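You operate a simulated robot arm through the tools that you are given. There is no shell and no other tool. Be economical: measure what you need, move in short steps, check, and stop when the job is done.

You are at the controls of a simulated robot arm. One attempt, no reset.

JOB
Lay the short lid on the tray, slide the nest in, press it and slide it out. Where these are worked on the way, their far stop is far enough and under half their travel is too little: press nest.

The check looks at the end state, three seconds after you hand in, the way a careful person would. Anything else that was tipped, shoved, dropped, spilled or broken makes it a failure. Lids that push on must go on centred and level and be pressed home; caps that screw on are set level and turned clockwise until they are tight.

ROBOT AND FRAMES
A 7-joint arm with a two-finger parallel gripper, fixed in place. Base frame: the origin is at the foot of the arm, x ahead of it, y to its left, z up; the work surface is at about z = 860. Units: mm, degrees, N and s.
With the tool pointing down near the work surface it reaches from about 300 to 700 mm from the base axis. Its first joint turns from -66.0 to 66.0 degrees. Payload 1.57 kg.
Tool frame: the origin (TCP) lies between the finger pads and is the grasp point; the fingertips stand 30 mm ahead of it; z points along the fingers, y is the line along which they close. The gripper opens to 110 mm. The fingers are 24 mm wide and 12 mm thick; the gripper's body (48 by 112 mm) begins 78 mm behind the TCP.
Orientation is told as [roll, pitch, yaw] about the base's x, y, z axes, in that order, counted from this pose: with the fingers straight down and closing along the base's y, the tool's x points along the base's -x, its y along +y and its z along -z.

CONTROLS
- The arm moves only by the tool apply_moves. Its argument "commands" is a list that holds one entry, the list of rows, each a list of 7 numbers: the finger opening in mm, from 0 to 110, then the shift along the base's x, y, z in units of 50 mm (1.0 is 50 mm), then the turn, a rotation vector about the base's x, y, z in units of 5 degrees (1.0 is 5 degrees). In form: [[[hand, x, y, z, rx, ry, rz], ...]]. A call has 1 to 12 rows; each row shifts and turns the commanded pose from where the row before left it. A call with a number of a shift or a turn outside -1 to 1 is refused whole. A row lasts 0.2 s, in which the tool goes at most 50 mm and 8.6 degrees; a call with a longer step from one row to the next is refused whole, and so is a gripper value outside its range. Where a pose cannot be reached the arm comes as near as it can. A force on the tool above 50 N (or 10 N above the force at the start of the call, whichever is more), or a blocked arm, ends the call early, and 0.2 s more pass. The fingers move at their own pace (about 108 mm/s each) and stop on an object; they squeeze with about 33 N. The grip force told is the motor's: it shows also when the fingers shut on nothing. Time passes only in rows, and 0.2 s behind the last, so rows that do not move let the fingers close. It gives the time, the measured TCP pose, the force on the tool (base axes), the opening and the grip force at its end, in the units of the frame above (readings bear some noise), with the torque about the TCP (base axes, N m) and any sound that the robot's microphone picked up.
- Cameras (640 x 400 px; columns grow to the right, rows downward): "scene" is fixed at [167.3, -390.1, 1413.7]; the picture's right is [0.77, -0.63, 0.00], its down [-0.31, -0.38, -0.87] and it looks along [0.55, 0.68, -0.49] (base axes); focal length 317 px, centre (320, 200). "wrist" rides on the gripper at [70, 16, -141] in the tool frame; the picture's right is [-0.23, 0.97, 0.00], its down [-0.85, -0.20, -0.48] and it looks along [-0.47, -0.11, 0.88] (tool axes); focal length 222 px, centre (320, 200).
- capture(camera): a new picture of that camera. The clock stands still meanwhile.
- pixel_to_xyz(camera, pixels): for up to 12 pixels [column, row] of the newest picture of that camera ("zoom" is the newest enlarged one), the place [x, y, z] in the base frame of the surface seen there, good to about 2 mm. The clock stands still meanwhile.
- zoom(camera, box): a new picture of the part [left, top, right, bottom] of that camera's present view, enlarged. The clock stands still meanwhile.
- close_job(): hands the job in; it is judged then, once.

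Go step by step. Measure first, check grasps and placings, and put right what went wrong. The budget is 80 turns and 54 pictures, counting those below and the enlarged ones. Unless the task says otherwise, let go and move clear before handing in, and close with one line.

The tools are called by a JSON object that holds its "fn" and its "kwargs". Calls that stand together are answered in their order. apply_moves: Moves the arm, as the interface text tells. Its arguments: {"type":"object","properties":{"commands":{"type":"array"}},"required":["commands"]} The other tools are called the same way: capture (camera) takes a picture; pixel_to_xyz (camera, pixels) gives the place of the surface under pixels of a picture; zoom (camera, box) takes an enlarged picture of a part of a camera's view; close_job () hands the job in.

At the start:

```text
time_s: 0.0
ee_pos: [357.5, 232.6, 1255.5]
tcp_rot: [0.0, 0.0, 0.0]
ft_force: [-0.3, 1.0, 0.6]
wrist_torque: [-0.01, 0.01, -0.01]
grip_width: 110.1
grasp_force: 0.1
```

scene: 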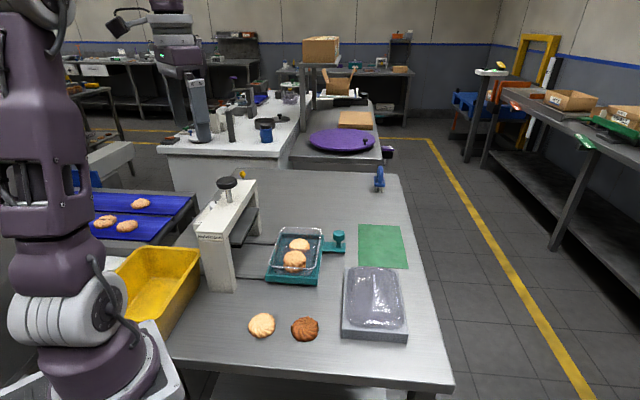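
wrist: 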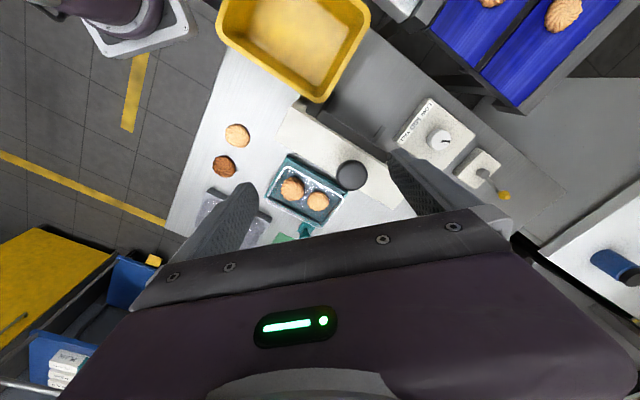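

The scene shows a press with a black knob (228,184), a teal nest holding a tray with cookies (295,255), with a teal handle (338,240), and a lid on a grey stand (375,300). I'll zoom in for details.

{"fn": "zoom", "kwargs": {"camera": "scene", "box": [180, 160, 440, 350]}}

{"fn": "zoom", "kwargs": {"camera": "scene", "box": [330, 250, 420, 350]}}

{"fn": "pixel_to_xyz", "kwargs": {"camera": "scene", "pixels": [[228, 182], [338, 236], [338, 248], [270, 278], [315, 280], [320, 235], [280, 232], [345, 330], [408, 333], [395, 270], [350, 270], [375, 295]]}}

```text
2.11 times, centred on (310, 255) of scene
```

zoom: 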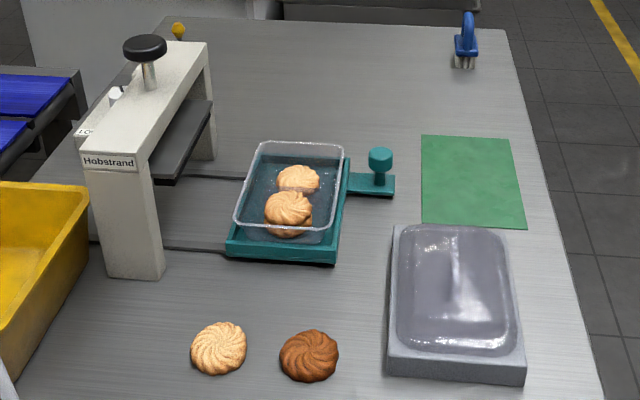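

```text
4.00 times, centred on (375, 300) of scene
```

zoom: 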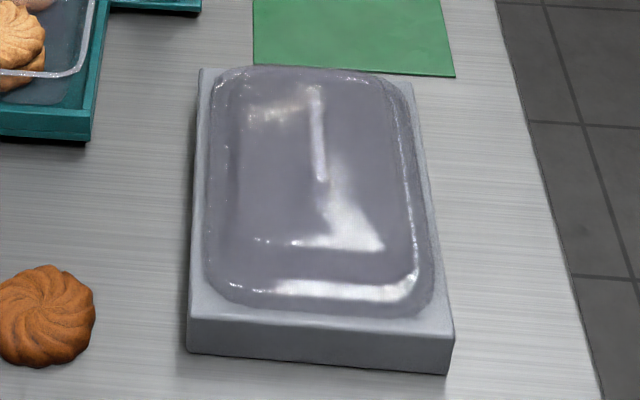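

```text
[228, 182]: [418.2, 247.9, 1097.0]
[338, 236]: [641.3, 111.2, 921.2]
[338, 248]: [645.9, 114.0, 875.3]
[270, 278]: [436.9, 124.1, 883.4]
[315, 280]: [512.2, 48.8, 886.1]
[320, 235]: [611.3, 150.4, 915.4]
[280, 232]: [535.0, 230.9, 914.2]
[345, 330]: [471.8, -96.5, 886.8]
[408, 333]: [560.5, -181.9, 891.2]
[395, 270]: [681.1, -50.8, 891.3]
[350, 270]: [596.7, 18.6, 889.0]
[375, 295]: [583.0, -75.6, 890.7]
```

The nest lies at about (524,138) turned 45°, the press is along (-0.7,0.7) with its knob at (418,248), and the lid is at about (578,-78). I'll move the tool above the lid, yawed 45°, for a closer view.

{"fn": "apply_moves", "kwargs": {"commands": [[[110, 0.4, -0.62, 0, 0, 0, 0.9], [110, 0.4, -0.62, 0, 0, 0, 0.9], [110, 0.4, -0.62, 0, 0, 0, 0.9], [110, 0.4, -0.62, 0, 0, 0, 0.9], [110, 0.4, -0.62, -0.3, 0, 0, 0.9], [110, 0.4, -0.62, -0.3, 0, 0, 0.9], [110, 0.4, -0.62, -0.4, 0, 0, 0.9], [110, 0.4, -0.62, -0.5, 0, 0, 0.9], [110, 0.4, -0.62, -0.5, 0, 0, 0.9], [110, 0.4, -0.62, -0.5, 0, 0, 0.9], [110, 0, 0, 0, 0, 0, 0]]]}}

{"fn": "capture", "kwargs": {"camera": "wrist"}}

```text
time_s: 2.4
ee_pos: [557.5, -77.2, 1131.1]
tcp_rot: [-0.1, 0.0, 45.0]
ft_force: [0.3, -0.5, 1.3]
wrist_torque: [-0.03, 0.01, 0.02]
grip_width: 110.0
grasp_force: 0.1
```

```text
49 pictures are left
```

wrist: 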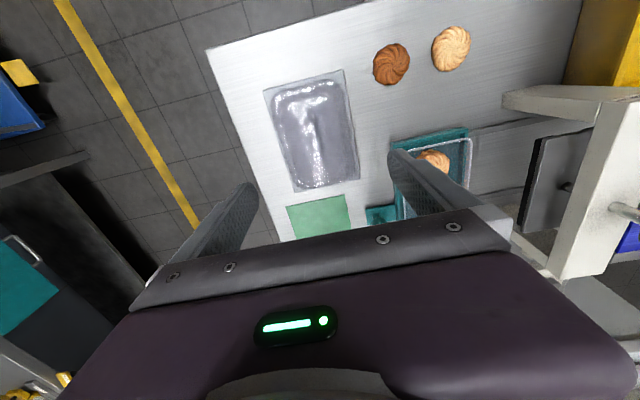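

The lid appears at (315,135) and its stand is tilted a few degrees against the picture. I'll zoom on it and measure.

{"fn": "zoom", "kwargs": {"camera": "wrist", "box": [245, 60, 375, 210]}}

```text
2.67 times, centred on (310, 135) of wrist
```

zoom: 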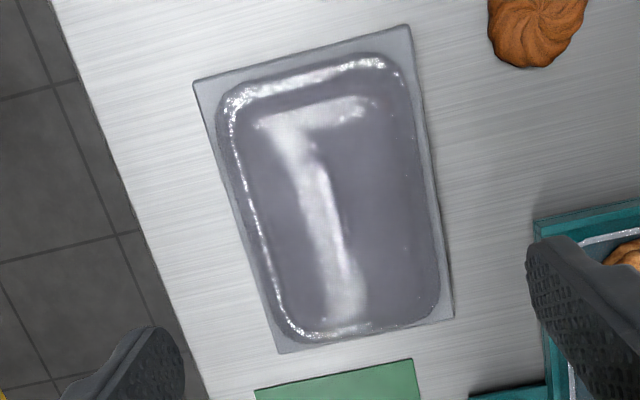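

{"fn": "pixel_to_xyz", "kwargs": {"camera": "zoom", "pixels": [[196, 86], [406, 28], [450, 314], [282, 350], [225, 150], [413, 130], [262, 285], [434, 250], [305, 70], [360, 326], [320, 200], [235, 200]]}}

{"fn": "pixel_to_xyz", "kwargs": {"camera": "zoom", "pixels": [[216, 150], [222, 150], [230, 150], [240, 150], [250, 150], [260, 150], [395, 130], [405, 130], [412, 130], [418, 130], [422, 130], [300, 62]]}}

```text
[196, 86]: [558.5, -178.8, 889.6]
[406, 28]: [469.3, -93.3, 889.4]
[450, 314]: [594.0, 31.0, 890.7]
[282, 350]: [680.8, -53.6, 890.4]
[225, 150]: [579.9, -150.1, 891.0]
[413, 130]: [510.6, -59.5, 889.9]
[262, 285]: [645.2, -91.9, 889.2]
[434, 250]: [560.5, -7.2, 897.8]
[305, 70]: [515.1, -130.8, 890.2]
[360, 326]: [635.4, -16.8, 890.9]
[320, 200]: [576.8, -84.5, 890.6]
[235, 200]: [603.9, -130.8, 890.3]
```

```text
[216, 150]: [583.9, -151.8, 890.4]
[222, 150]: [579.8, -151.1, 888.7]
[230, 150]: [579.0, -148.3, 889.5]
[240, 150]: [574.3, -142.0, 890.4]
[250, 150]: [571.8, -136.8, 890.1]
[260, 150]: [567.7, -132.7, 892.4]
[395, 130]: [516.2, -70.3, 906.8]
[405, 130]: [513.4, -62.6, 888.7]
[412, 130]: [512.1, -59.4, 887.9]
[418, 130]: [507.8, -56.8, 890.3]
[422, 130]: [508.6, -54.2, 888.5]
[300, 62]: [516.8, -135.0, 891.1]
```

The stand is 123×176 mm, centred on (575.7,-73.7), turned 45°, top at 890; the lid is clear, so most pixels see through it. I'll sample its rim from the scene camera to get its height and footprint.

{"fn": "zoom", "kwargs": {"camera": "scene", "box": [335, 255, 415, 345]}}

{"fn": "zoom", "kwargs": {"camera": "wrist", "box": [360, 110, 500, 230]}}

```text
4.44 times, centred on (375, 300) of scene
```

zoom: 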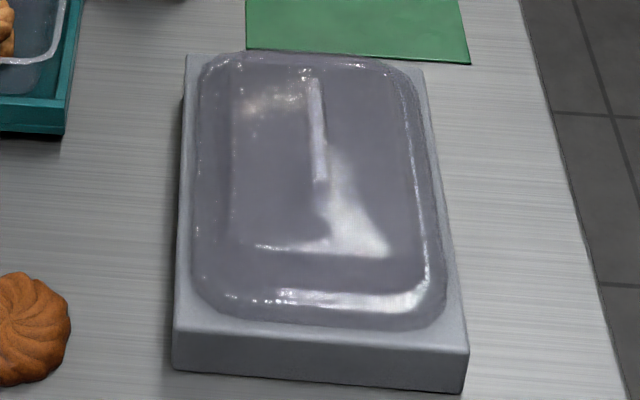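

```text
3.33 times, centred on (430, 170) of wrist
```

zoom: 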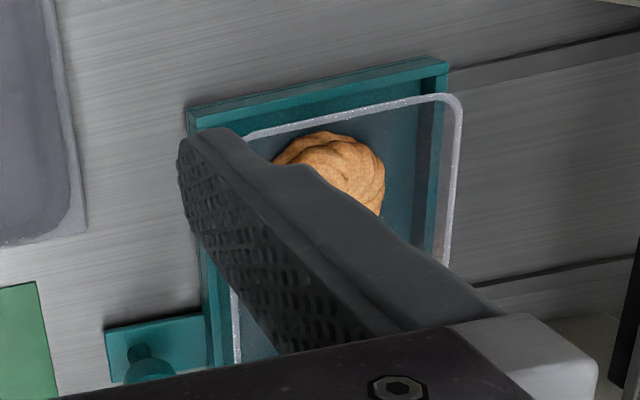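

I'll sample rows of scene pixels across the lid's edges, and use the zoom to measure the tray rim and nest.

{"fn": "pixel_to_xyz", "kwargs": {"camera": "scene", "pixels": [[345.8, 300], [347, 300], [348, 300], [349.1, 300], [350.3, 300], [352.5, 300], [354.8, 300], [395.3, 300], [396.4, 300], [397.5, 300], [398.6, 300], [399.8, 300]]}}

{"fn": "pixel_to_xyz", "kwargs": {"camera": "scene", "pixels": [[375, 266.7], [375, 267.6], [375, 268.5], [375, 270], [375, 271.2], [375, 273], [375, 322], [375, 324], [375, 325.5], [375, 327], [375, 328.5], [375, 330]]}}

{"fn": "pixel_to_xyz", "kwargs": {"camera": "zoom", "pixels": [[194, 112], [440, 62], [448, 105], [250, 132], [400, 101], [459, 130], [446, 240], [235, 310], [150, 350], [110, 330], [210, 230], [340, 150]]}}

```text
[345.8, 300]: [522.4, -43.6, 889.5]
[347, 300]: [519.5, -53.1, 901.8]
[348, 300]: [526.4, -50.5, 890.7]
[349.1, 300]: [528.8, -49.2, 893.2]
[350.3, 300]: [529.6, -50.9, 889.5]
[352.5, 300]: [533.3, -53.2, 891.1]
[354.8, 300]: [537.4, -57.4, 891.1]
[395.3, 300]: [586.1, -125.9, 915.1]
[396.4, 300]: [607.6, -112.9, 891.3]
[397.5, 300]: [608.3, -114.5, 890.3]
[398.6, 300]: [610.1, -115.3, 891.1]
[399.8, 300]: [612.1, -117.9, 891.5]
```

```text
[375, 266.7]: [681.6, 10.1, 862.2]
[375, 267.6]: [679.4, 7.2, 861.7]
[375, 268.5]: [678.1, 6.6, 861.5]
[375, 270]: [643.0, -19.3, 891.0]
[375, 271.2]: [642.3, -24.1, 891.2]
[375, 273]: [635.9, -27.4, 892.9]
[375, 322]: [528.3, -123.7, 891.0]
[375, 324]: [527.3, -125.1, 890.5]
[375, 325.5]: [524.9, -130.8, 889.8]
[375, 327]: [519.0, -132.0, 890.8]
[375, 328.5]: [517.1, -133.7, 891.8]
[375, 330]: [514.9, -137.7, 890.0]
```

```text
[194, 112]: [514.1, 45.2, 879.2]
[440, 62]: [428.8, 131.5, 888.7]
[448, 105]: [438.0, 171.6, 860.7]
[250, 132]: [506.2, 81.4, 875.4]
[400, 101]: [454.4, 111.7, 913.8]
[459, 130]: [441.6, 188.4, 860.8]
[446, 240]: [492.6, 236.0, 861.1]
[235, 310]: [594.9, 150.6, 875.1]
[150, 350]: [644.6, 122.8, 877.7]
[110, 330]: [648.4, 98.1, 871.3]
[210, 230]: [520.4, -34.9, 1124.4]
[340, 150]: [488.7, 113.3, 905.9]
```

The lid seems to be a low dome (sides near z 902–915) on a flange about 115 mm wide. I need its profile before gripping, so I'll tip the tool and look along its length.

{"fn": "apply_moves", "kwargs": {"commands": [[[110, -0.22, -0.26, -0.2, 0.707, -0.707, 0], [110, -0.22, -0.26, -0.4, 0.707, -0.707, 0], [110, -0.22, -0.26, -0.4, 0.707, -0.707, 0], [110, -0.22, -0.26, -0.4, 0.707, -0.707, 0], [110, -0.22, -0.26, -0.4, 0.707, -0.707, 0], [110, -0.22, -0.26, -0.5, 0.707, -0.707, 0], [110, -0.22, -0.26, -0.5, 0.707, -0.707, 0], [110, -0.22, -0.26, -0.5, 0, 0, 0], [110, 0, 0, 0, 0, 0, 0]]]}}

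{"fn": "capture", "kwargs": {"camera": "wrist"}}

```text
time_s: 4.4
ee_pos: [469.6, -180.0, 964.2]
tcp_rot: [0.0, -35.0, 44.9]
ft_force: [0.7, 0.3, 1.1]
wrist_torque: [-0.04, 0.0, -0.01]
grip_width: 110.0
grasp_force: 0.1
```

```text
45 pictures are left
```

wrist: 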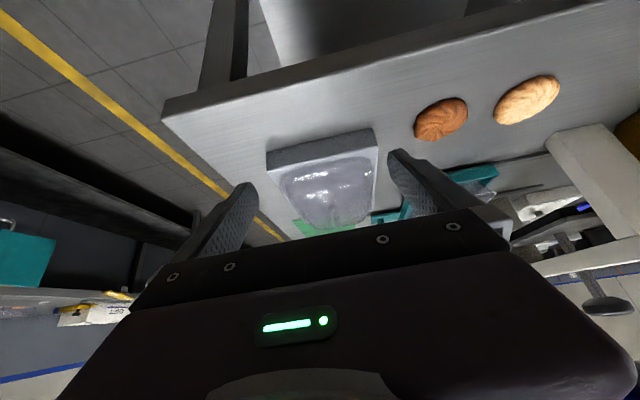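

The lid is seen upside-down end-on at (325,185); I'll zoom in on it.

{"fn": "zoom", "kwargs": {"camera": "wrist", "box": [255, 120, 405, 240]}}

```text
3.33 times, centred on (330, 180) of wrist
```

zoom: 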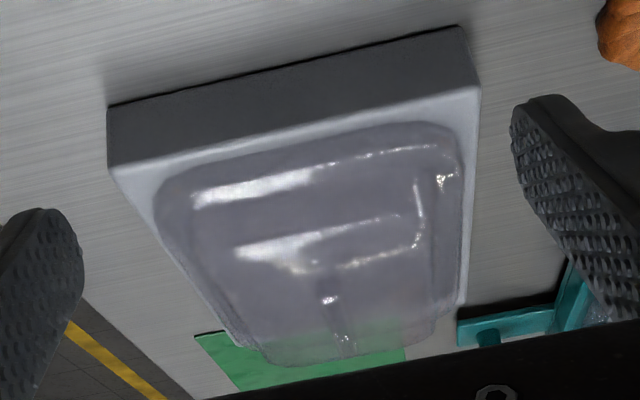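

The lid has an outer rim with a raised plateau (far-end step at zoom (245,345)–(275,365)). I'll read depths along glints and edges.

{"fn": "pixel_to_xyz", "kwargs": {"camera": "zoom", "pixels": [[260, 185], [205, 198], [400, 152], [440, 182], [418, 200], [270, 248], [380, 260], [330, 300], [345, 340], [415, 240], [310, 355], [350, 350]]}}

{"fn": "pixel_to_xyz", "kwargs": {"camera": "zoom", "pixels": [[158, 205], [163, 215], [170, 230], [190, 270], [215, 310], [240, 342], [250, 348], [275, 364], [405, 352], [440, 318], [460, 240], [463, 190]]}}

```text
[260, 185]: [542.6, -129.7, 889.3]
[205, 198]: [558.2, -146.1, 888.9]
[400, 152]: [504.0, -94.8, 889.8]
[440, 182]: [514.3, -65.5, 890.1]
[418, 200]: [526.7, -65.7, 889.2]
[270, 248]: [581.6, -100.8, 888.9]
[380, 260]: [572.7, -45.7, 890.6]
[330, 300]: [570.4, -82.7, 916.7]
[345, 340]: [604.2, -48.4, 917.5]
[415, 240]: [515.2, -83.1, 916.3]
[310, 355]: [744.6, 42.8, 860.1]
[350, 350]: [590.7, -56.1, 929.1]
```

```text
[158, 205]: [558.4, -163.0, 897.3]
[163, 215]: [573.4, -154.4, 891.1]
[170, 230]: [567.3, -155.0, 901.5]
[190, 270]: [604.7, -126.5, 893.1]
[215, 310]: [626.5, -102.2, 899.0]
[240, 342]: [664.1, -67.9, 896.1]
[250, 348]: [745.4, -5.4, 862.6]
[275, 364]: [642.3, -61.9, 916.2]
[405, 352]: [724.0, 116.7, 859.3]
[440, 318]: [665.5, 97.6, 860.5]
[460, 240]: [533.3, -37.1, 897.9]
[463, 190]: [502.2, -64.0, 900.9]
```

The lid's plateau is about 84–88 mm wide with its top near z 916, above a rim about 112 mm wide near z 900. One reading at 929 by (350,350) hints at a central feature, so I'll zoom tighter.

{"fn": "zoom", "kwargs": {"camera": "wrist", "box": [300, 185, 370, 240]}}

{"fn": "zoom", "kwargs": {"camera": "scene", "box": [355, 260, 400, 305]}}

```text
7.27 times, centred on (335, 212) of wrist
```

zoom: 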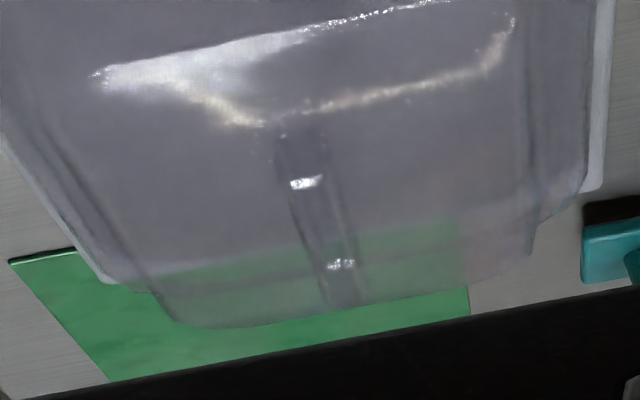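

```text
8.89 times, centred on (378, 282) of scene
```

zoom: 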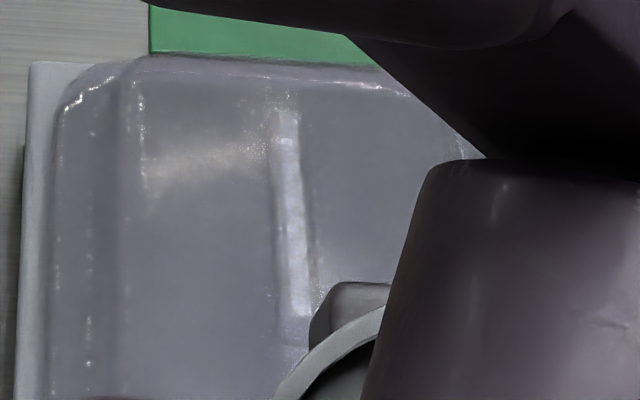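

There's a clear central bar handle on the lid, from zoom (290,130) to (350,305). I'll measure it.

{"fn": "pixel_to_xyz", "kwargs": {"camera": "scene", "pixels": [[376.0, 274], [376.2, 277], [376.4, 280], [376.6, 283], [376.9, 286], [377.2, 289], [377.3, 292], [375, 273], [377, 281], [378, 283], [375.5, 283], [377.4, 295]]}}

{"fn": "pixel_to_xyz", "kwargs": {"camera": "wrist", "pixels": [[332.5, 209.5], [333, 209.8], [334, 209.5], [337, 221], [338, 221], [336, 214], [334.5, 217], [331, 205], [338.5, 226], [332, 212], [339, 224], [330, 202]]}}

```text
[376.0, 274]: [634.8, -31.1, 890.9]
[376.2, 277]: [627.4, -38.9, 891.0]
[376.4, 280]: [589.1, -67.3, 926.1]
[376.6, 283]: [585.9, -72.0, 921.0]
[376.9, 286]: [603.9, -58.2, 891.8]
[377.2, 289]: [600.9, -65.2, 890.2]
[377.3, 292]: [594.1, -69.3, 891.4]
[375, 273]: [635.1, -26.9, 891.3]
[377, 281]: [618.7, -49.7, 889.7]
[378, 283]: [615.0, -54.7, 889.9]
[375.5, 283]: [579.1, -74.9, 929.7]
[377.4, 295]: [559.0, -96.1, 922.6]
```

```text
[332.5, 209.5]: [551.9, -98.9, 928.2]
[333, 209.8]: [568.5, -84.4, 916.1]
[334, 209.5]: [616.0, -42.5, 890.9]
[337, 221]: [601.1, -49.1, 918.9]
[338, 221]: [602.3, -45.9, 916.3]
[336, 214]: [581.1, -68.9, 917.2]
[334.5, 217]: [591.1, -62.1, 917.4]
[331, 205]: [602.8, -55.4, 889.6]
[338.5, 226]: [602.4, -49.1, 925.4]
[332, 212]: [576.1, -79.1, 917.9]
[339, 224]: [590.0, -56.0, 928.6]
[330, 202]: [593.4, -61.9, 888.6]
```

The bar handle is about 11 mm wide and 70 mm long, centred on (576,-74), with its top at about 930 and the plateau at 916. Before gripping I'll look at the tray from above.

{"fn": "apply_moves", "kwargs": {"commands": [[[110, 0, 0, 0.9, 0, 0, 0], [110, 0, 0, 0.9, 0, 0, 0], [110, 0.123, 0.707, 0.2, -0.707, 0.707, 0], [110, 0.123, 0.707, 0.2, -0.707, 0.707, 0], [110, 0.123, 0.707, 0.2, -0.707, 0.707, 0], [110, 0.123, 0.707, 0.2, -0.707, 0.707, 0], [110, 0.123, 0.707, 0.2, -0.707, 0.707, 0], [110, 0.123, 0.707, 0.2, -0.707, 0.707, 0], [110, 0.123, 0.707, 0.2, -0.707, 0.707, 0], [110, 0.123, 0.707, 0.14, 0, 0, 0], [110, 0.123, 0.707, 0, 0, 0, 0], [110, 0, 0, 0, 0, 0, 0]]]}}

{"fn": "zoom", "kwargs": {"camera": "wrist", "box": [220, 60, 440, 230]}}

```text
time_s: 7.0
ee_pos: [525.3, 138.7, 1133.3]
tcp_rot: [0.1, 0.0, 44.9]
ft_force: [0.4, -0.5, 0.8]
wrist_torque: [-0.03, 0.0, 0.01]
grip_width: 110.1
grasp_force: 0.1
```

```text
2.35 times, centred on (330, 145) of wrist
```

zoom: 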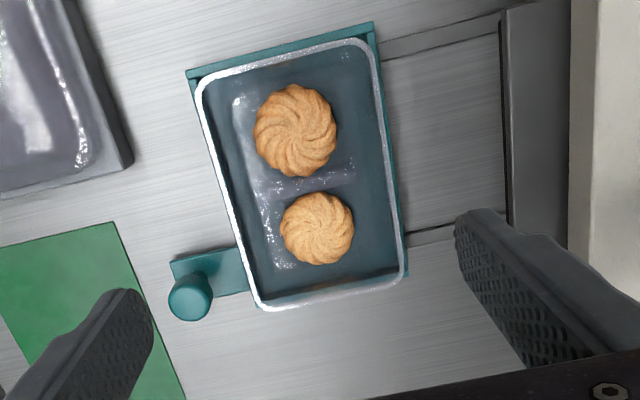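

The tray rim is clear; I'll measure points around it along with the nest corners and the handle.

{"fn": "pixel_to_xyz", "kwargs": {"camera": "zoom", "pixels": [[286, 53], [215, 150], [220, 170], [231, 205], [240, 240], [330, 294], [345, 292], [392, 170], [388, 140], [396, 200], [380, 100], [270, 57]]}}

{"fn": "pixel_to_xyz", "kwargs": {"camera": "zoom", "pixels": [[206, 110], [250, 270], [300, 299], [370, 287], [402, 240], [320, 45], [190, 72], [371, 26], [190, 297], [200, 300], [295, 125], [318, 228]]}}

```text
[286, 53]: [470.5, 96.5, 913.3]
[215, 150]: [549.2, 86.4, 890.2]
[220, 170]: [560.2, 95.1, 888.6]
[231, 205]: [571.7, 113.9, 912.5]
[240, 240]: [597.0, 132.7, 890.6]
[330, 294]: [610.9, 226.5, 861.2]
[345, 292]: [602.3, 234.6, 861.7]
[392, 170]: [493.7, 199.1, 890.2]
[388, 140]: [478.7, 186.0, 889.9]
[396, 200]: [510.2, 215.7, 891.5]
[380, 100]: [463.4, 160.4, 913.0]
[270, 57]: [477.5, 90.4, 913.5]
```

```text
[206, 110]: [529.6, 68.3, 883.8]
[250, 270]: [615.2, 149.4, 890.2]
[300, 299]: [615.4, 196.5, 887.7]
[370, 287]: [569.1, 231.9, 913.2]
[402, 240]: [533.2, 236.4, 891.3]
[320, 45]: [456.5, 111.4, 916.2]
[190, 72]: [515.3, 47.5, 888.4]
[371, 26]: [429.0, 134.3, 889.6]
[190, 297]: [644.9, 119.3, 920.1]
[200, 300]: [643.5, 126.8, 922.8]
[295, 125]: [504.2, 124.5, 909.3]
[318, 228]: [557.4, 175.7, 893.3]
```

Tray rim points at z 913 put its centre near w=(x−y)/√2=269, l=(x+y)/√2=484. I'll refine this with a tighter zoom.

{"fn": "zoom", "kwargs": {"camera": "wrist", "box": [300, 70, 370, 115]}}

{"fn": "zoom", "kwargs": {"camera": "wrist", "box": [285, 120, 400, 195]}}

```text
8.89 times, centred on (335, 92) of wrist
```

zoom: 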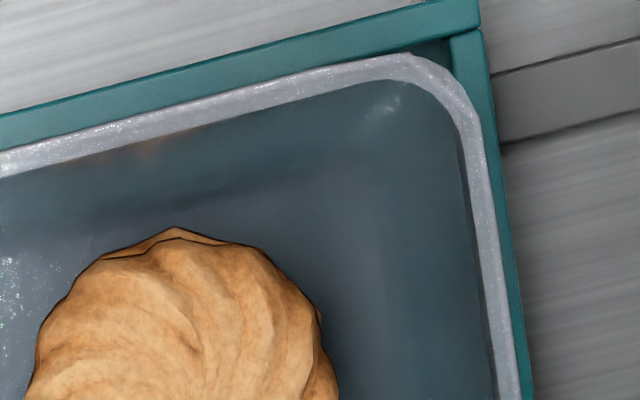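

```text
5.33 times, centred on (342, 158) of wrist
```

zoom: 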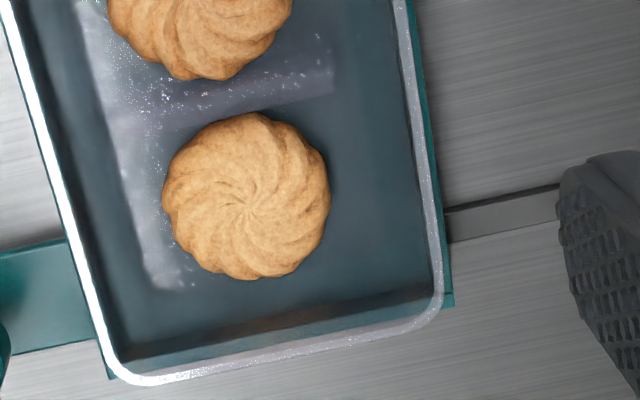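

I'll query rim points on the fine zoom, and on the wrist picture for the front rim.

{"fn": "pixel_to_xyz", "kwargs": {"camera": "zoom", "pixels": [[50, 150], [53, 150], [74, 220], [92, 280], [424, 150], [421, 150], [432, 210], [408, 50], [300, 347], [240, 362], [370, 328], [160, 379]]}}

{"fn": "pixel_to_xyz", "kwargs": {"camera": "wrist", "pixels": [[321.5, 82], [321.5, 81], [321.5, 83], [312.5, 84], [333, 79], [354, 94], [355, 103], [353.4, 94], [355.5, 108], [303, 86.5], [340, 77.3], [356, 112]]}}

```text
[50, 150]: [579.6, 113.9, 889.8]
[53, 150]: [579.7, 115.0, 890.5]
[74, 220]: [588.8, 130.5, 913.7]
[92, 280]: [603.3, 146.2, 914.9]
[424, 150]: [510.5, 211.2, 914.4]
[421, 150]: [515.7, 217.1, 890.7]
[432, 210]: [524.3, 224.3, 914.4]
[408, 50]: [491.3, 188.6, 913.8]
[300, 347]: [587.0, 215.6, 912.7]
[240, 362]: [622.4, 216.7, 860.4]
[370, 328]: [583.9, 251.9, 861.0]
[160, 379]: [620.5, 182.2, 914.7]
```

```text
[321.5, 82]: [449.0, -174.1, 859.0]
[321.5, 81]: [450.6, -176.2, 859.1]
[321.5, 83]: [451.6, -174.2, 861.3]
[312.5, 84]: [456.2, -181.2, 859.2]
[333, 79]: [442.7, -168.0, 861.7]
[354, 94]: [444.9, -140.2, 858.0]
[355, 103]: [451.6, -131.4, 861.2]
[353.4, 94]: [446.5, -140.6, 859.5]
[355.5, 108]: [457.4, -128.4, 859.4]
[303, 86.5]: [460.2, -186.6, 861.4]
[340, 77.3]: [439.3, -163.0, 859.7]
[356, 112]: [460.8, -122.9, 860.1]
```

The tray centre is about (532.4,152.5) with its rim at z 914, and the lid bar centre is about (576,-74). I'll move above the lid bar with the opening at 40 mm.

{"fn": "apply_moves", "kwargs": {"commands": [[[60, 0.169, -0.709, 0, 0, 0, 0], [40, 0.169, -0.709, -0.2, 0, 0, 0], [40, 0.169, -0.709, -0.5, 0, 0, 0], [40, 0.169, -0.709, -0.5, 0, 0, 0], [40, 0.169, -0.709, -0.6, 0, 0, 0], [40, 0.169, -0.709, -0.6, 0, 0, 0], [40, 0, 0, -0.4, 0, 0, 0], [40, 0, 0, 0, 0, 0, 0]]]}}

{"fn": "zoom", "kwargs": {"camera": "wrist", "box": [240, 80, 420, 230]}}

```text
time_s: 8.8
ee_pos: [576.3, -75.8, 990.7]
tcp_rot: [0.0, 0.0, 45.0]
ft_force: [0.6, 0.2, -0.7]
wrist_torque: [0.01, -0.02, -0.01]
grip_width: 40.1
grasp_force: 0.1
```

```text
2.67 times, centred on (330, 155) of wrist
```

zoom: 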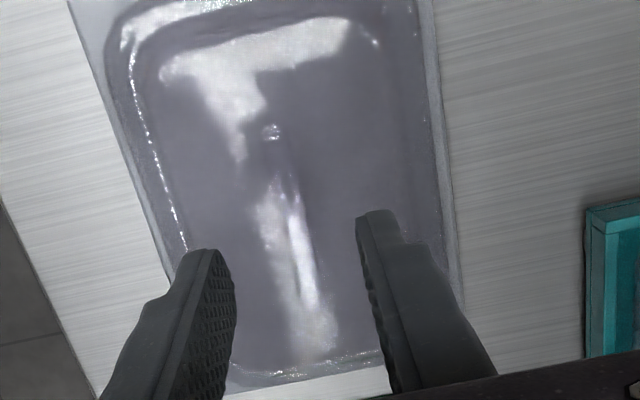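

The bar (front end at zoom (270,130)) lies between the fingers. I'll correct by 2 mm, lower the tips to just above the plateau, and close.

{"fn": "apply_moves", "kwargs": {"commands": [[[40, -0.012, 0.042, -0.4, 0, 0, 0], [40, 0, 0, -0.3, 0, 0, 0], [40, 0, 0, -0.1, 0, 0, 0], [40, 0, 0, 0, 0, 0, 0], [0, 0, 0, 0, 0, 0, 0], [0, 0, 0, 0, 0, 0, 0], [0, 0, 0, 0, 0, 0, 0]]]}}

{"fn": "zoom", "kwargs": {"camera": "wrist", "box": [240, 80, 420, 230]}}

```text
time_s: 10.4
ee_pos: [575.7, -72.3, 950.1]
tcp_rot: [0.0, -0.1, 45.0]
ft_force: [-0.1, 0.8, 0.0]
wrist_torque: [-0.01, -0.02, 0.05]
grip_width: 8.0
grasp_force: 23.0
```

```text
2.67 times, centred on (330, 155) of wrist
```

zoom: 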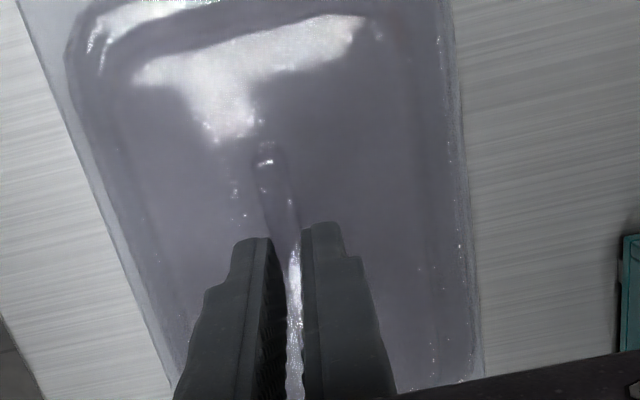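

The bar is gripped (8.0 mm, 23 N). I'll lift gently and check.

{"fn": "apply_moves", "kwargs": {"commands": [[[0, 0, 0, 0.1, 0, 0, 0], [0, 0, 0, 0.3, 0, 0, 0], [0, 0, 0, 0.6, 0, 0, 0], [0, 0, 0, 0.6, 0, 0, 0], [0, 0, 0, 0.4, 0, 0, 0], [0, 0, 0, 0, 0, 0, 0]]]}}

{"fn": "capture", "kwargs": {"camera": "scene"}}

{"fn": "capture", "kwargs": {"camera": "wrist"}}

```text
time_s: 11.8
ee_pos: [575.1, -72.1, 1053.0]
tcp_rot: [0.1, 0.0, 45.0]
ft_force: [-0.3, 0.3, -0.5]
wrist_torque: [-0.01, 0.03, 0.02]
grip_width: 8.2
grasp_force: 22.9
```

```text
36 pictures are left
```

scene: 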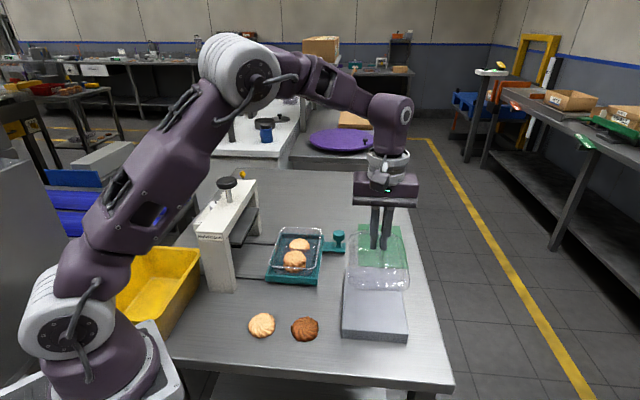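

```text
35 pictures are left
```

wrist: 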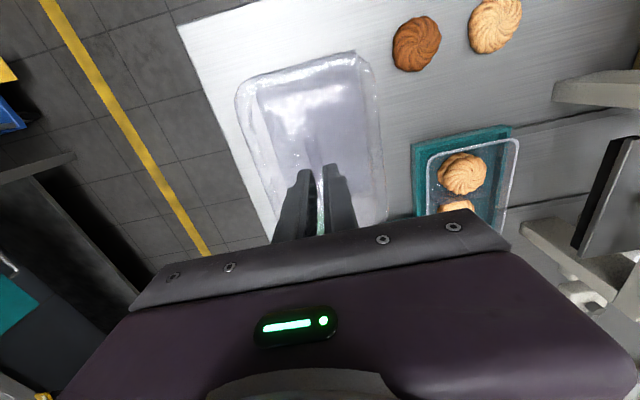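

The lid hangs level in the grip. I'll carry it above the tray at a safe height.

{"fn": "apply_moves", "kwargs": {"commands": [[[0, -0.07, 0.37, 0, 0, 0, 0], [0, -0.142, 0.749, 0, 0, 0, 0], [0, -0.142, 0.749, 0, 0, 0, 0], [0, -0.142, 0.749, 0, 0, 0, 0], [0, -0.142, 0.749, 0, 0, 0, 0], [0, -0.142, 0.749, 0, 0, 0, 0], [0, -0.07, 0.37, 0, 0, 0, 0], [0, 0, 0, -0.4, 0, 0, 0], [0, 0, 0, -0.3, 0, 0, 0], [0, 0, 0, 0, 0, 0, 0]]]}}

{"fn": "zoom", "kwargs": {"camera": "wrist", "box": [220, 40, 420, 240]}}

{"fn": "zoom", "kwargs": {"camera": "scene", "box": [230, 170, 370, 290]}}

```text
time_s: 14.0
ee_pos: [531.6, 152.1, 1017.2]
tcp_rot: [0.0, -0.1, 45.0]
ft_force: [0.4, -0.6, -0.5]
wrist_torque: [-0.03, 0.01, 0.01]
grip_width: 8.1
grasp_force: 23.0
```

```text
2.00 times, centred on (320, 140) of wrist
```

zoom: 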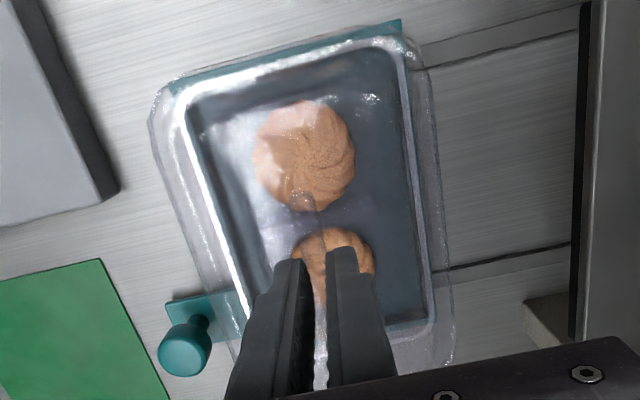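

```text
3.33 times, centred on (300, 230) of scene
```

zoom: 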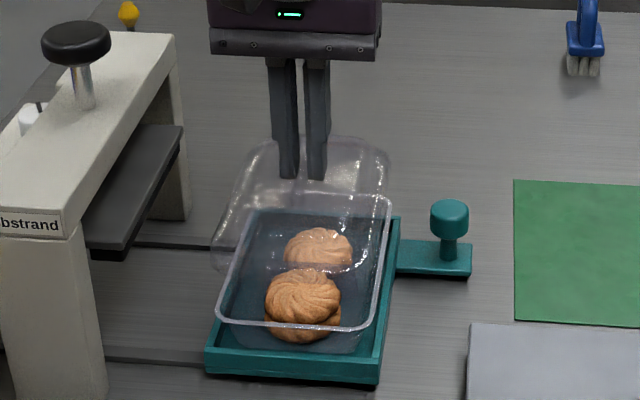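

The lid is about 40 mm above the rim and looks centred. I'll lower to just above contact and check alignment.

{"fn": "apply_moves", "kwargs": {"commands": [[[0, 0.01, 0.008, -0.35, 0, 0, 0], [0, 0, 0, -0.3, 0, 0, 0], [0, 0, 0, -0.13, 0, 0, 0], [0, 0, 0, 0, 0, 0, 0]]]}}

{"fn": "zoom", "kwargs": {"camera": "wrist", "box": [245, 40, 405, 210]}}

{"fn": "zoom", "kwargs": {"camera": "scene", "box": [255, 210, 355, 290]}}

```text
time_s: 15.0
ee_pos: [533.7, 152.1, 976.0]
tcp_rot: [0.0, 0.0, 45.0]
ft_force: [0.0, 0.1, -0.7]
wrist_torque: [0.03, 0.01, 0.0]
grip_width: 8.0
grasp_force: 22.9
```

```text
2.35 times, centred on (325, 125) of wrist
```

zoom: 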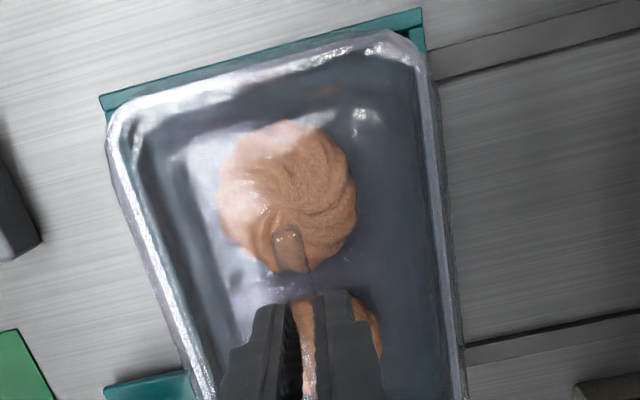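

```text
5.00 times, centred on (305, 250) of scene
```

zoom: 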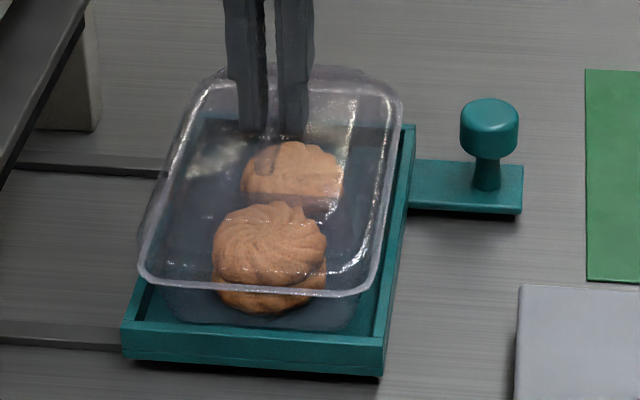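

It looks well aligned and almost touching. A tighter look at the left and right edges will tell whether a millimetre of correction is needed.

{"fn": "zoom", "kwargs": {"camera": "scene", "box": [278, 240, 340, 285]}}

{"fn": "zoom", "kwargs": {"camera": "wrist", "box": [265, 40, 365, 110]}}

```text
8.89 times, centred on (309, 262) of scene
```

zoom: 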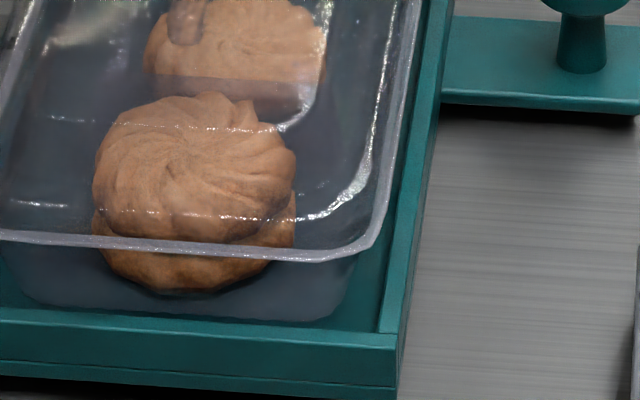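

```text
5.71 times, centred on (315, 75) of wrist
```

zoom: 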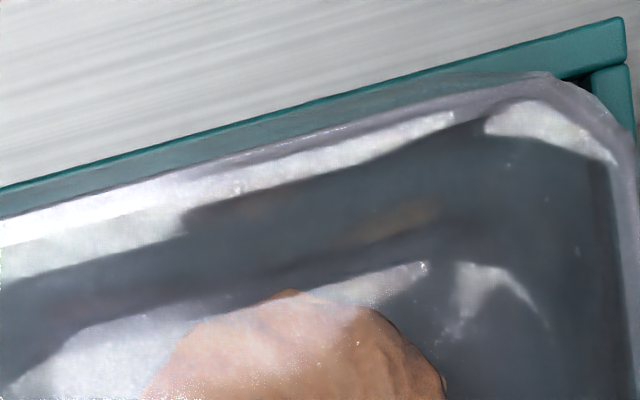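

The edges line up closely. I'll lower in small steps and watch the force.

{"fn": "apply_moves", "kwargs": {"commands": [[[0, -0.01, 0.008, -0.04, 0, 0, 0], [0, 0, 0, -0.04, 0, 0, 0], [0, 0, 0, 0, 0, 0, 0]]]}}

```text
time_s: 15.8
ee_pos: [531.8, 151.9, 974.7]
tcp_rot: [-0.1, 0.0, 45.0]
ft_force: [-0.1, 0.5, -0.4]
wrist_torque: [0.05, -0.01, 0.01]
grip_width: 8.2
grasp_force: 22.9
```

{"fn": "apply_moves", "kwargs": {"commands": [[[0, 0, 0, -0.04, 0, 0, 0], [0, 0, 0, -0.04, 0, 0, 0], [0, 0, 0, 0, 0, 0, 0]]]}}

```text
time_s: 16.6
ee_pos: [532.3, 152.9, 969.4]
tcp_rot: [-0.1, 0.0, 45.0]
ft_force: [0.1, -0.3, -0.6]
wrist_torque: [-0.01, 0.01, 0.02]
grip_width: 7.8
grasp_force: 23.5
```

No contact force yet at 969; I'll keep lowering.

{"fn": "apply_moves", "kwargs": {"commands": [[[0, 0, 0, -0.03, 0, 0, 0], [0, 0, 0, -0.03, 0, 0, 0], [0, 0, 0, 0, 0, 0, 0]]]}}

{"fn": "zoom", "kwargs": {"camera": "scene", "box": [260, 215, 340, 285]}}

```text
time_s: 17.4
ee_pos: [532.7, 153.3, 967.3]
tcp_rot: [-0.1, -0.2, 45.0]
ft_force: [-2.2, 0.6, 17.2]
wrist_torque: [-0.16, 0.21, 0.02]
grip_width: 8.4
grasp_force: 23.0
```

```text
5.71 times, centred on (300, 250) of scene
```

zoom: 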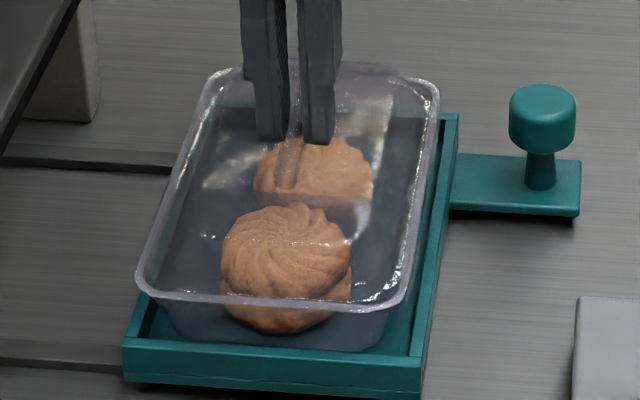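

Contact at about 967 (17 N) and the lid sits evenly. I'll ease off slightly, open, and lift away.

{"fn": "apply_moves", "kwargs": {"commands": [[[0, 0, 0, 0.03, 0, 0, 0], [0, 0, 0, 0, 0, 0, 0], [30, 0, 0, 0, 0, 0, 0], [30, 0, 0, 0, 0, 0, 0], [30, 0, 0, 0.4, 0, 0, 0], [30, 0, 0, 0.7, 0, 0, 0], [30, 0, 0, 0.7, 0, 0, 0], [30, 0, 0, 0, 0, 0, 0]]]}}

{"fn": "zoom", "kwargs": {"camera": "scene", "box": [250, 215, 360, 290]}}

{"fn": "zoom", "kwargs": {"camera": "wrist", "box": [225, 50, 425, 220]}}

```text
time_s: 19.2
ee_pos: [534.0, 153.2, 1058.1]
tcp_rot: [0.0, 0.0, 45.0]
ft_force: [-0.6, -0.9, 0.2]
wrist_torque: [0.0, 0.03, -0.02]
grip_width: 30.0
grasp_force: 0.1
```

```text
5.33 times, centred on (305, 252) of scene
```

zoom: 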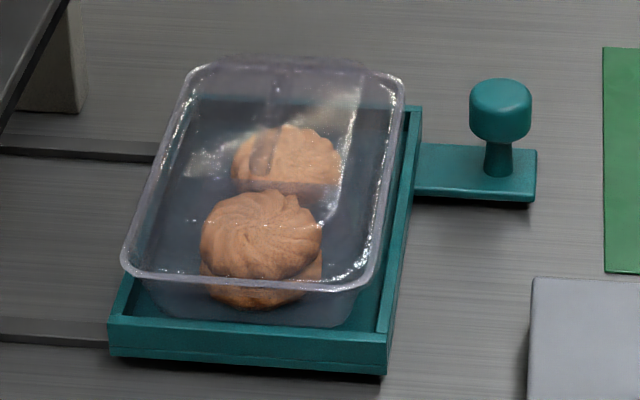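

```text
2.35 times, centred on (325, 135) of wrist
```

zoom: 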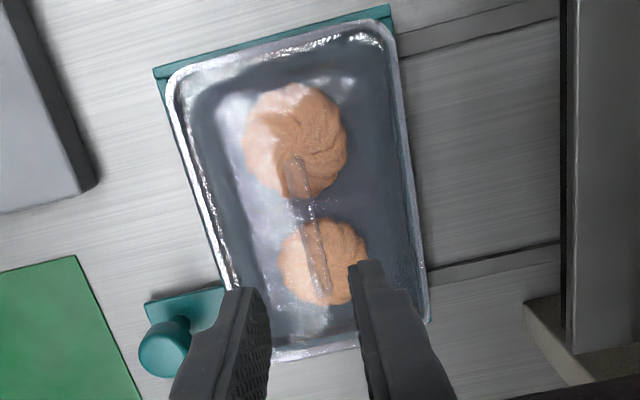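

The lid is laid squarely with its bar straight. Now I'll measure the press and the nest handle.

{"fn": "zoom", "kwargs": {"camera": "scene", "box": [185, 165, 285, 295]}}

{"fn": "pixel_to_xyz", "kwargs": {"camera": "scene", "pixels": [[198, 236], [222, 240], [234, 288], [207, 286], [255, 181], [259, 200], [240, 182], [233, 246], [256, 212], [258, 228], [232, 236], [241, 185]]}}

{"fn": "pixel_to_xyz", "kwargs": {"camera": "scene", "pixels": [[333, 236], [338, 231], [343, 237], [338, 238], [338, 244], [347, 247], [345, 253], [325, 250], [228, 178], [219, 184], [237, 184], [228, 188]]}}

```text
3.08 times, centred on (235, 230) of scene
```

zoom: 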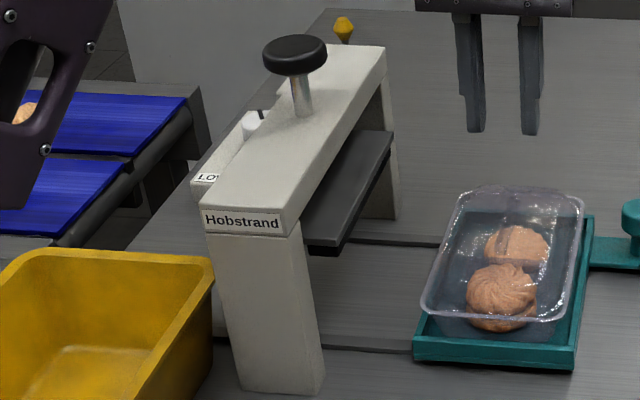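

```text
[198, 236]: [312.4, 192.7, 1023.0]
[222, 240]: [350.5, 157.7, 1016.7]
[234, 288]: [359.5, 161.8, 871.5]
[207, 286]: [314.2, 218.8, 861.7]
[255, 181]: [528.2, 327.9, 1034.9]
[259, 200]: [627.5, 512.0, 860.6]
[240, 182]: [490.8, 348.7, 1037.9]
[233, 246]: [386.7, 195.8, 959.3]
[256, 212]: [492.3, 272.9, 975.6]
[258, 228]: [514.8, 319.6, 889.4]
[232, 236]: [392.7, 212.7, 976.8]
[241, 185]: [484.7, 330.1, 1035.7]
```

```text
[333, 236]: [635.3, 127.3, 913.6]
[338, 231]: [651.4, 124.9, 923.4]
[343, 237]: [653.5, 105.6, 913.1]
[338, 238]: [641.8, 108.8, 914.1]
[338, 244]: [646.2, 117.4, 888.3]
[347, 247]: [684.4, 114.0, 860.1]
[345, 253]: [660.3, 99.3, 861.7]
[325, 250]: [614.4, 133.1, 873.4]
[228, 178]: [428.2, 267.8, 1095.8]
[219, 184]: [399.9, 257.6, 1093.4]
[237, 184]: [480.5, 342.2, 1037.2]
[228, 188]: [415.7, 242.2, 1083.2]
```

The press beam front face is at w≈141, the platen underside at about 955, and the press centre at about (420,261), so the nest's travel is about 156 mm. The handle knob is near (645,117) with its top at 923, so I'll go above it with an opening of 46 mm.

{"fn": "apply_moves", "kwargs": {"commands": [[[46, 0.37, -0.12, 0, 0, 0, 0], [46, 0.74, -0.24, 0, 0, 0, 0], [46, 0.74, -0.24, -0.3, 0, 0, 0], [46, 0.37, -0.115, -0.8, 0, 0, 0], [46, 0, 0, -0.3, 0, 0, 0], [46, 0, 0, 0, 0, 0, 0]]]}}

{"fn": "zoom", "kwargs": {"camera": "wrist", "box": [200, 50, 440, 230]}}

{"fn": "zoom", "kwargs": {"camera": "scene", "box": [290, 170, 400, 270]}}

```text
time_s: 20.6
ee_pos: [645.7, 115.8, 986.7]
tcp_rot: [0.0, 0.0, 45.0]
ft_force: [0.6, 0.7, -0.4]
wrist_torque: [0.0, 0.02, 0.03]
grip_width: 45.6
grasp_force: 0.0
```

```text
2.22 times, centred on (320, 140) of wrist
```

zoom: 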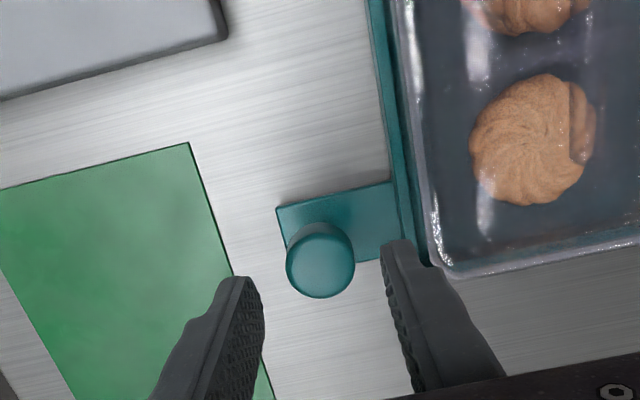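

```text
4.00 times, centred on (345, 220) of scene
```

zoom: 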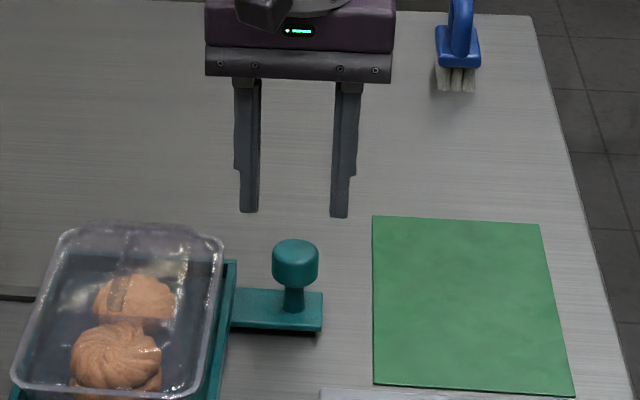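

The knob is visible at zoom (320,260) in the wrist view; I'll measure its top edges.

{"fn": "pixel_to_xyz", "kwargs": {"camera": "zoom", "pixels": [[294, 66], [274, 64], [314, 64], [294, 50], [294, 80]]}}

{"fn": "zoom", "kwargs": {"camera": "wrist", "box": [300, 130, 380, 190]}}

{"fn": "pixel_to_xyz", "kwargs": {"camera": "zoom", "pixels": [[160, 210], [70, 210], [240, 210], [160, 130], [160, 290], [100, 260], [220, 160]]}}

```text
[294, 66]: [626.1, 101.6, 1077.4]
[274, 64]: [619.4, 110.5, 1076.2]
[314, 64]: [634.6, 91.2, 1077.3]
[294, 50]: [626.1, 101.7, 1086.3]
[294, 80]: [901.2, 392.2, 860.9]
```

```text
6.67 times, centred on (340, 160) of wrist
```

zoom: 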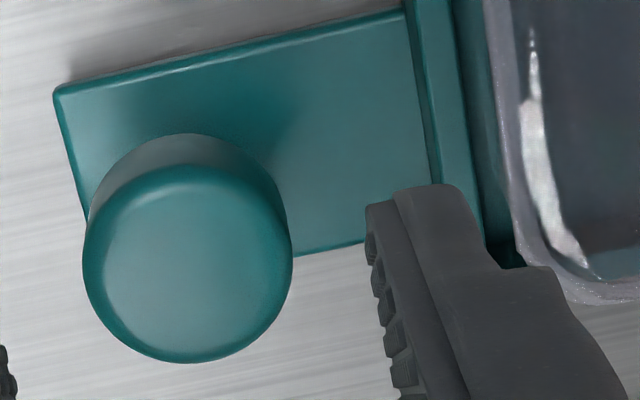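

```text
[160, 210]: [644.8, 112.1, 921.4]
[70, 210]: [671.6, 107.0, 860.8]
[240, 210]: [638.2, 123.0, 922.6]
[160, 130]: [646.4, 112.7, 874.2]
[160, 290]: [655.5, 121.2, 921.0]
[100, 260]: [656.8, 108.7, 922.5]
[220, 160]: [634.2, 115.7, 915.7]
```

The knob's centre is about (650,122), about 33 mm in diameter. I'll shift, lower around it, and close.

{"fn": "apply_moves", "kwargs": {"commands": [[[48, 0.086, 0.124, 0, 0, 0, 0], [48, 0, 0, -0.5, 0, 0, 0], [48, 0, 0, -0.5, 0, 0, 0], [48, 0, 0, -0.34, 0, 0, 0], [48, 0, 0, 0, 0, 0, 0]]]}}

{"fn": "zoom", "kwargs": {"camera": "scene", "box": [290, 190, 390, 270]}}

```text
time_s: 21.8
ee_pos: [648.6, 122.8, 920.3]
tcp_rot: [0.0, 0.0, 45.0]
ft_force: [-1.2, 0.2, -0.4]
wrist_torque: [0.02, 0.01, 0.01]
grip_width: 48.1
grasp_force: 0.1
```

```text
5.00 times, centred on (340, 230) of scene
```

zoom: 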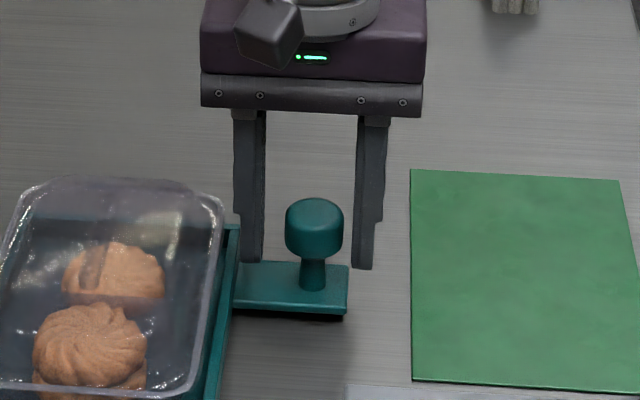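

The fingers straddle the knob evenly. Closing.

{"fn": "apply_moves", "kwargs": {"commands": [[[0, 0, 0, 0, 0, 0, 0], [0, 0, 0, 0, 0, 0, 0], [0, 0, 0, 0, 0, 0, 0]]]}}

```text
time_s: 22.6
ee_pos: [647.3, 122.6, 919.6]
tcp_rot: [-0.1, 0.1, 45.0]
ft_force: [0.2, -0.1, -4.2]
wrist_torque: [0.11, -0.05, -0.01]
grip_width: 31.5
grasp_force: 39.7
```

The knob is held (31.5 mm). I'll slide the nest toward the press slowly, starting with about 30 mm.

{"fn": "apply_moves", "kwargs": {"commands": [[[0, -0.07, 0.07, 0, 0, 0, 0], [0, -0.11, 0.11, 0, 0, 0, 0], [0, -0.14, 0.14, 0, 0, 0, 0], [0, -0.11, 0.11, 0, 0, 0, 0], [0, 0, 0, 0, 0, 0, 0]]]}}

{"fn": "capture", "kwargs": {"camera": "scene"}}

```text
time_s: 23.8
ee_pos: [625.5, 145.4, 920.7]
tcp_rot: [0.1, 0.1, 45.0]
ft_force: [1.5, 1.9, -26.3]
wrist_torque: [0.16, -0.26, -0.05]
grip_width: 31.1
grasp_force: 39.9
```

```text
20 pictures are left
```

scene: 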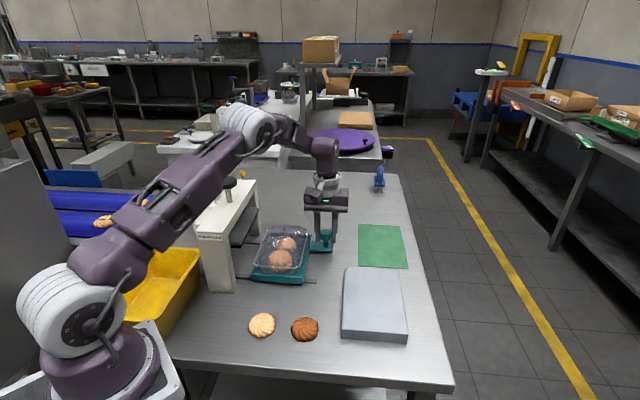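

The nest slides with the lid still in place, but there's a 26 N vertical load; I'll lower by about 1 mm to relieve it and continue.

{"fn": "apply_moves", "kwargs": {"commands": [[[0, 0, 0, -0.02, 0, 0, 0], [0, -0.07, 0.07, 0, 0, 0, 0], [0, -0.07, 0.07, 0, 0, 0, 0], [0, 0, 0, 0, 0, 0, 0]]]}}

```text
time_s: 24.8
ee_pos: [619.5, 151.0, 920.3]
tcp_rot: [0.0, 0.2, 44.9]
ft_force: [-2.3, -2.6, -10.2]
wrist_torque: [-0.22, 0.2, -0.01]
grip_width: 31.3
grasp_force: 40.2
```

Better. I'll continue in steady rows.

{"fn": "apply_moves", "kwargs": {"commands": [[[0, -0.1, 0.1, -0.01, 0, 0, 0], [0, -0.14, 0.14, 0, 0, 0, 0], [0, -0.14, 0.14, 0, 0, 0, 0], [0, -0.14, 0.14, 0, 0, 0, 0], [0, -0.14, 0.14, 0, 0, 0, 0], [0, 0, 0, 0, 0, 0, 0]]]}}

```text
time_s: 26.2
ee_pos: [587.1, 183.9, 920.8]
tcp_rot: [-0.1, 0.0, 45.0]
ft_force: [-2.8, -2.5, 4.7]
wrist_torque: [-0.06, -0.04, -0.03]
grip_width: 31.4
grasp_force: 40.7
```

About 86 mm travelled with low forces; I'll check the lid's clearance under the platen.

{"fn": "zoom", "kwargs": {"camera": "scene", "box": [195, 165, 355, 295]}}

```text
3.08 times, centred on (275, 230) of scene
```

zoom: 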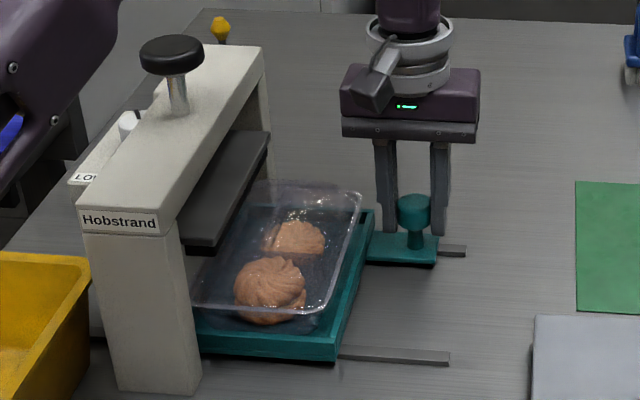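

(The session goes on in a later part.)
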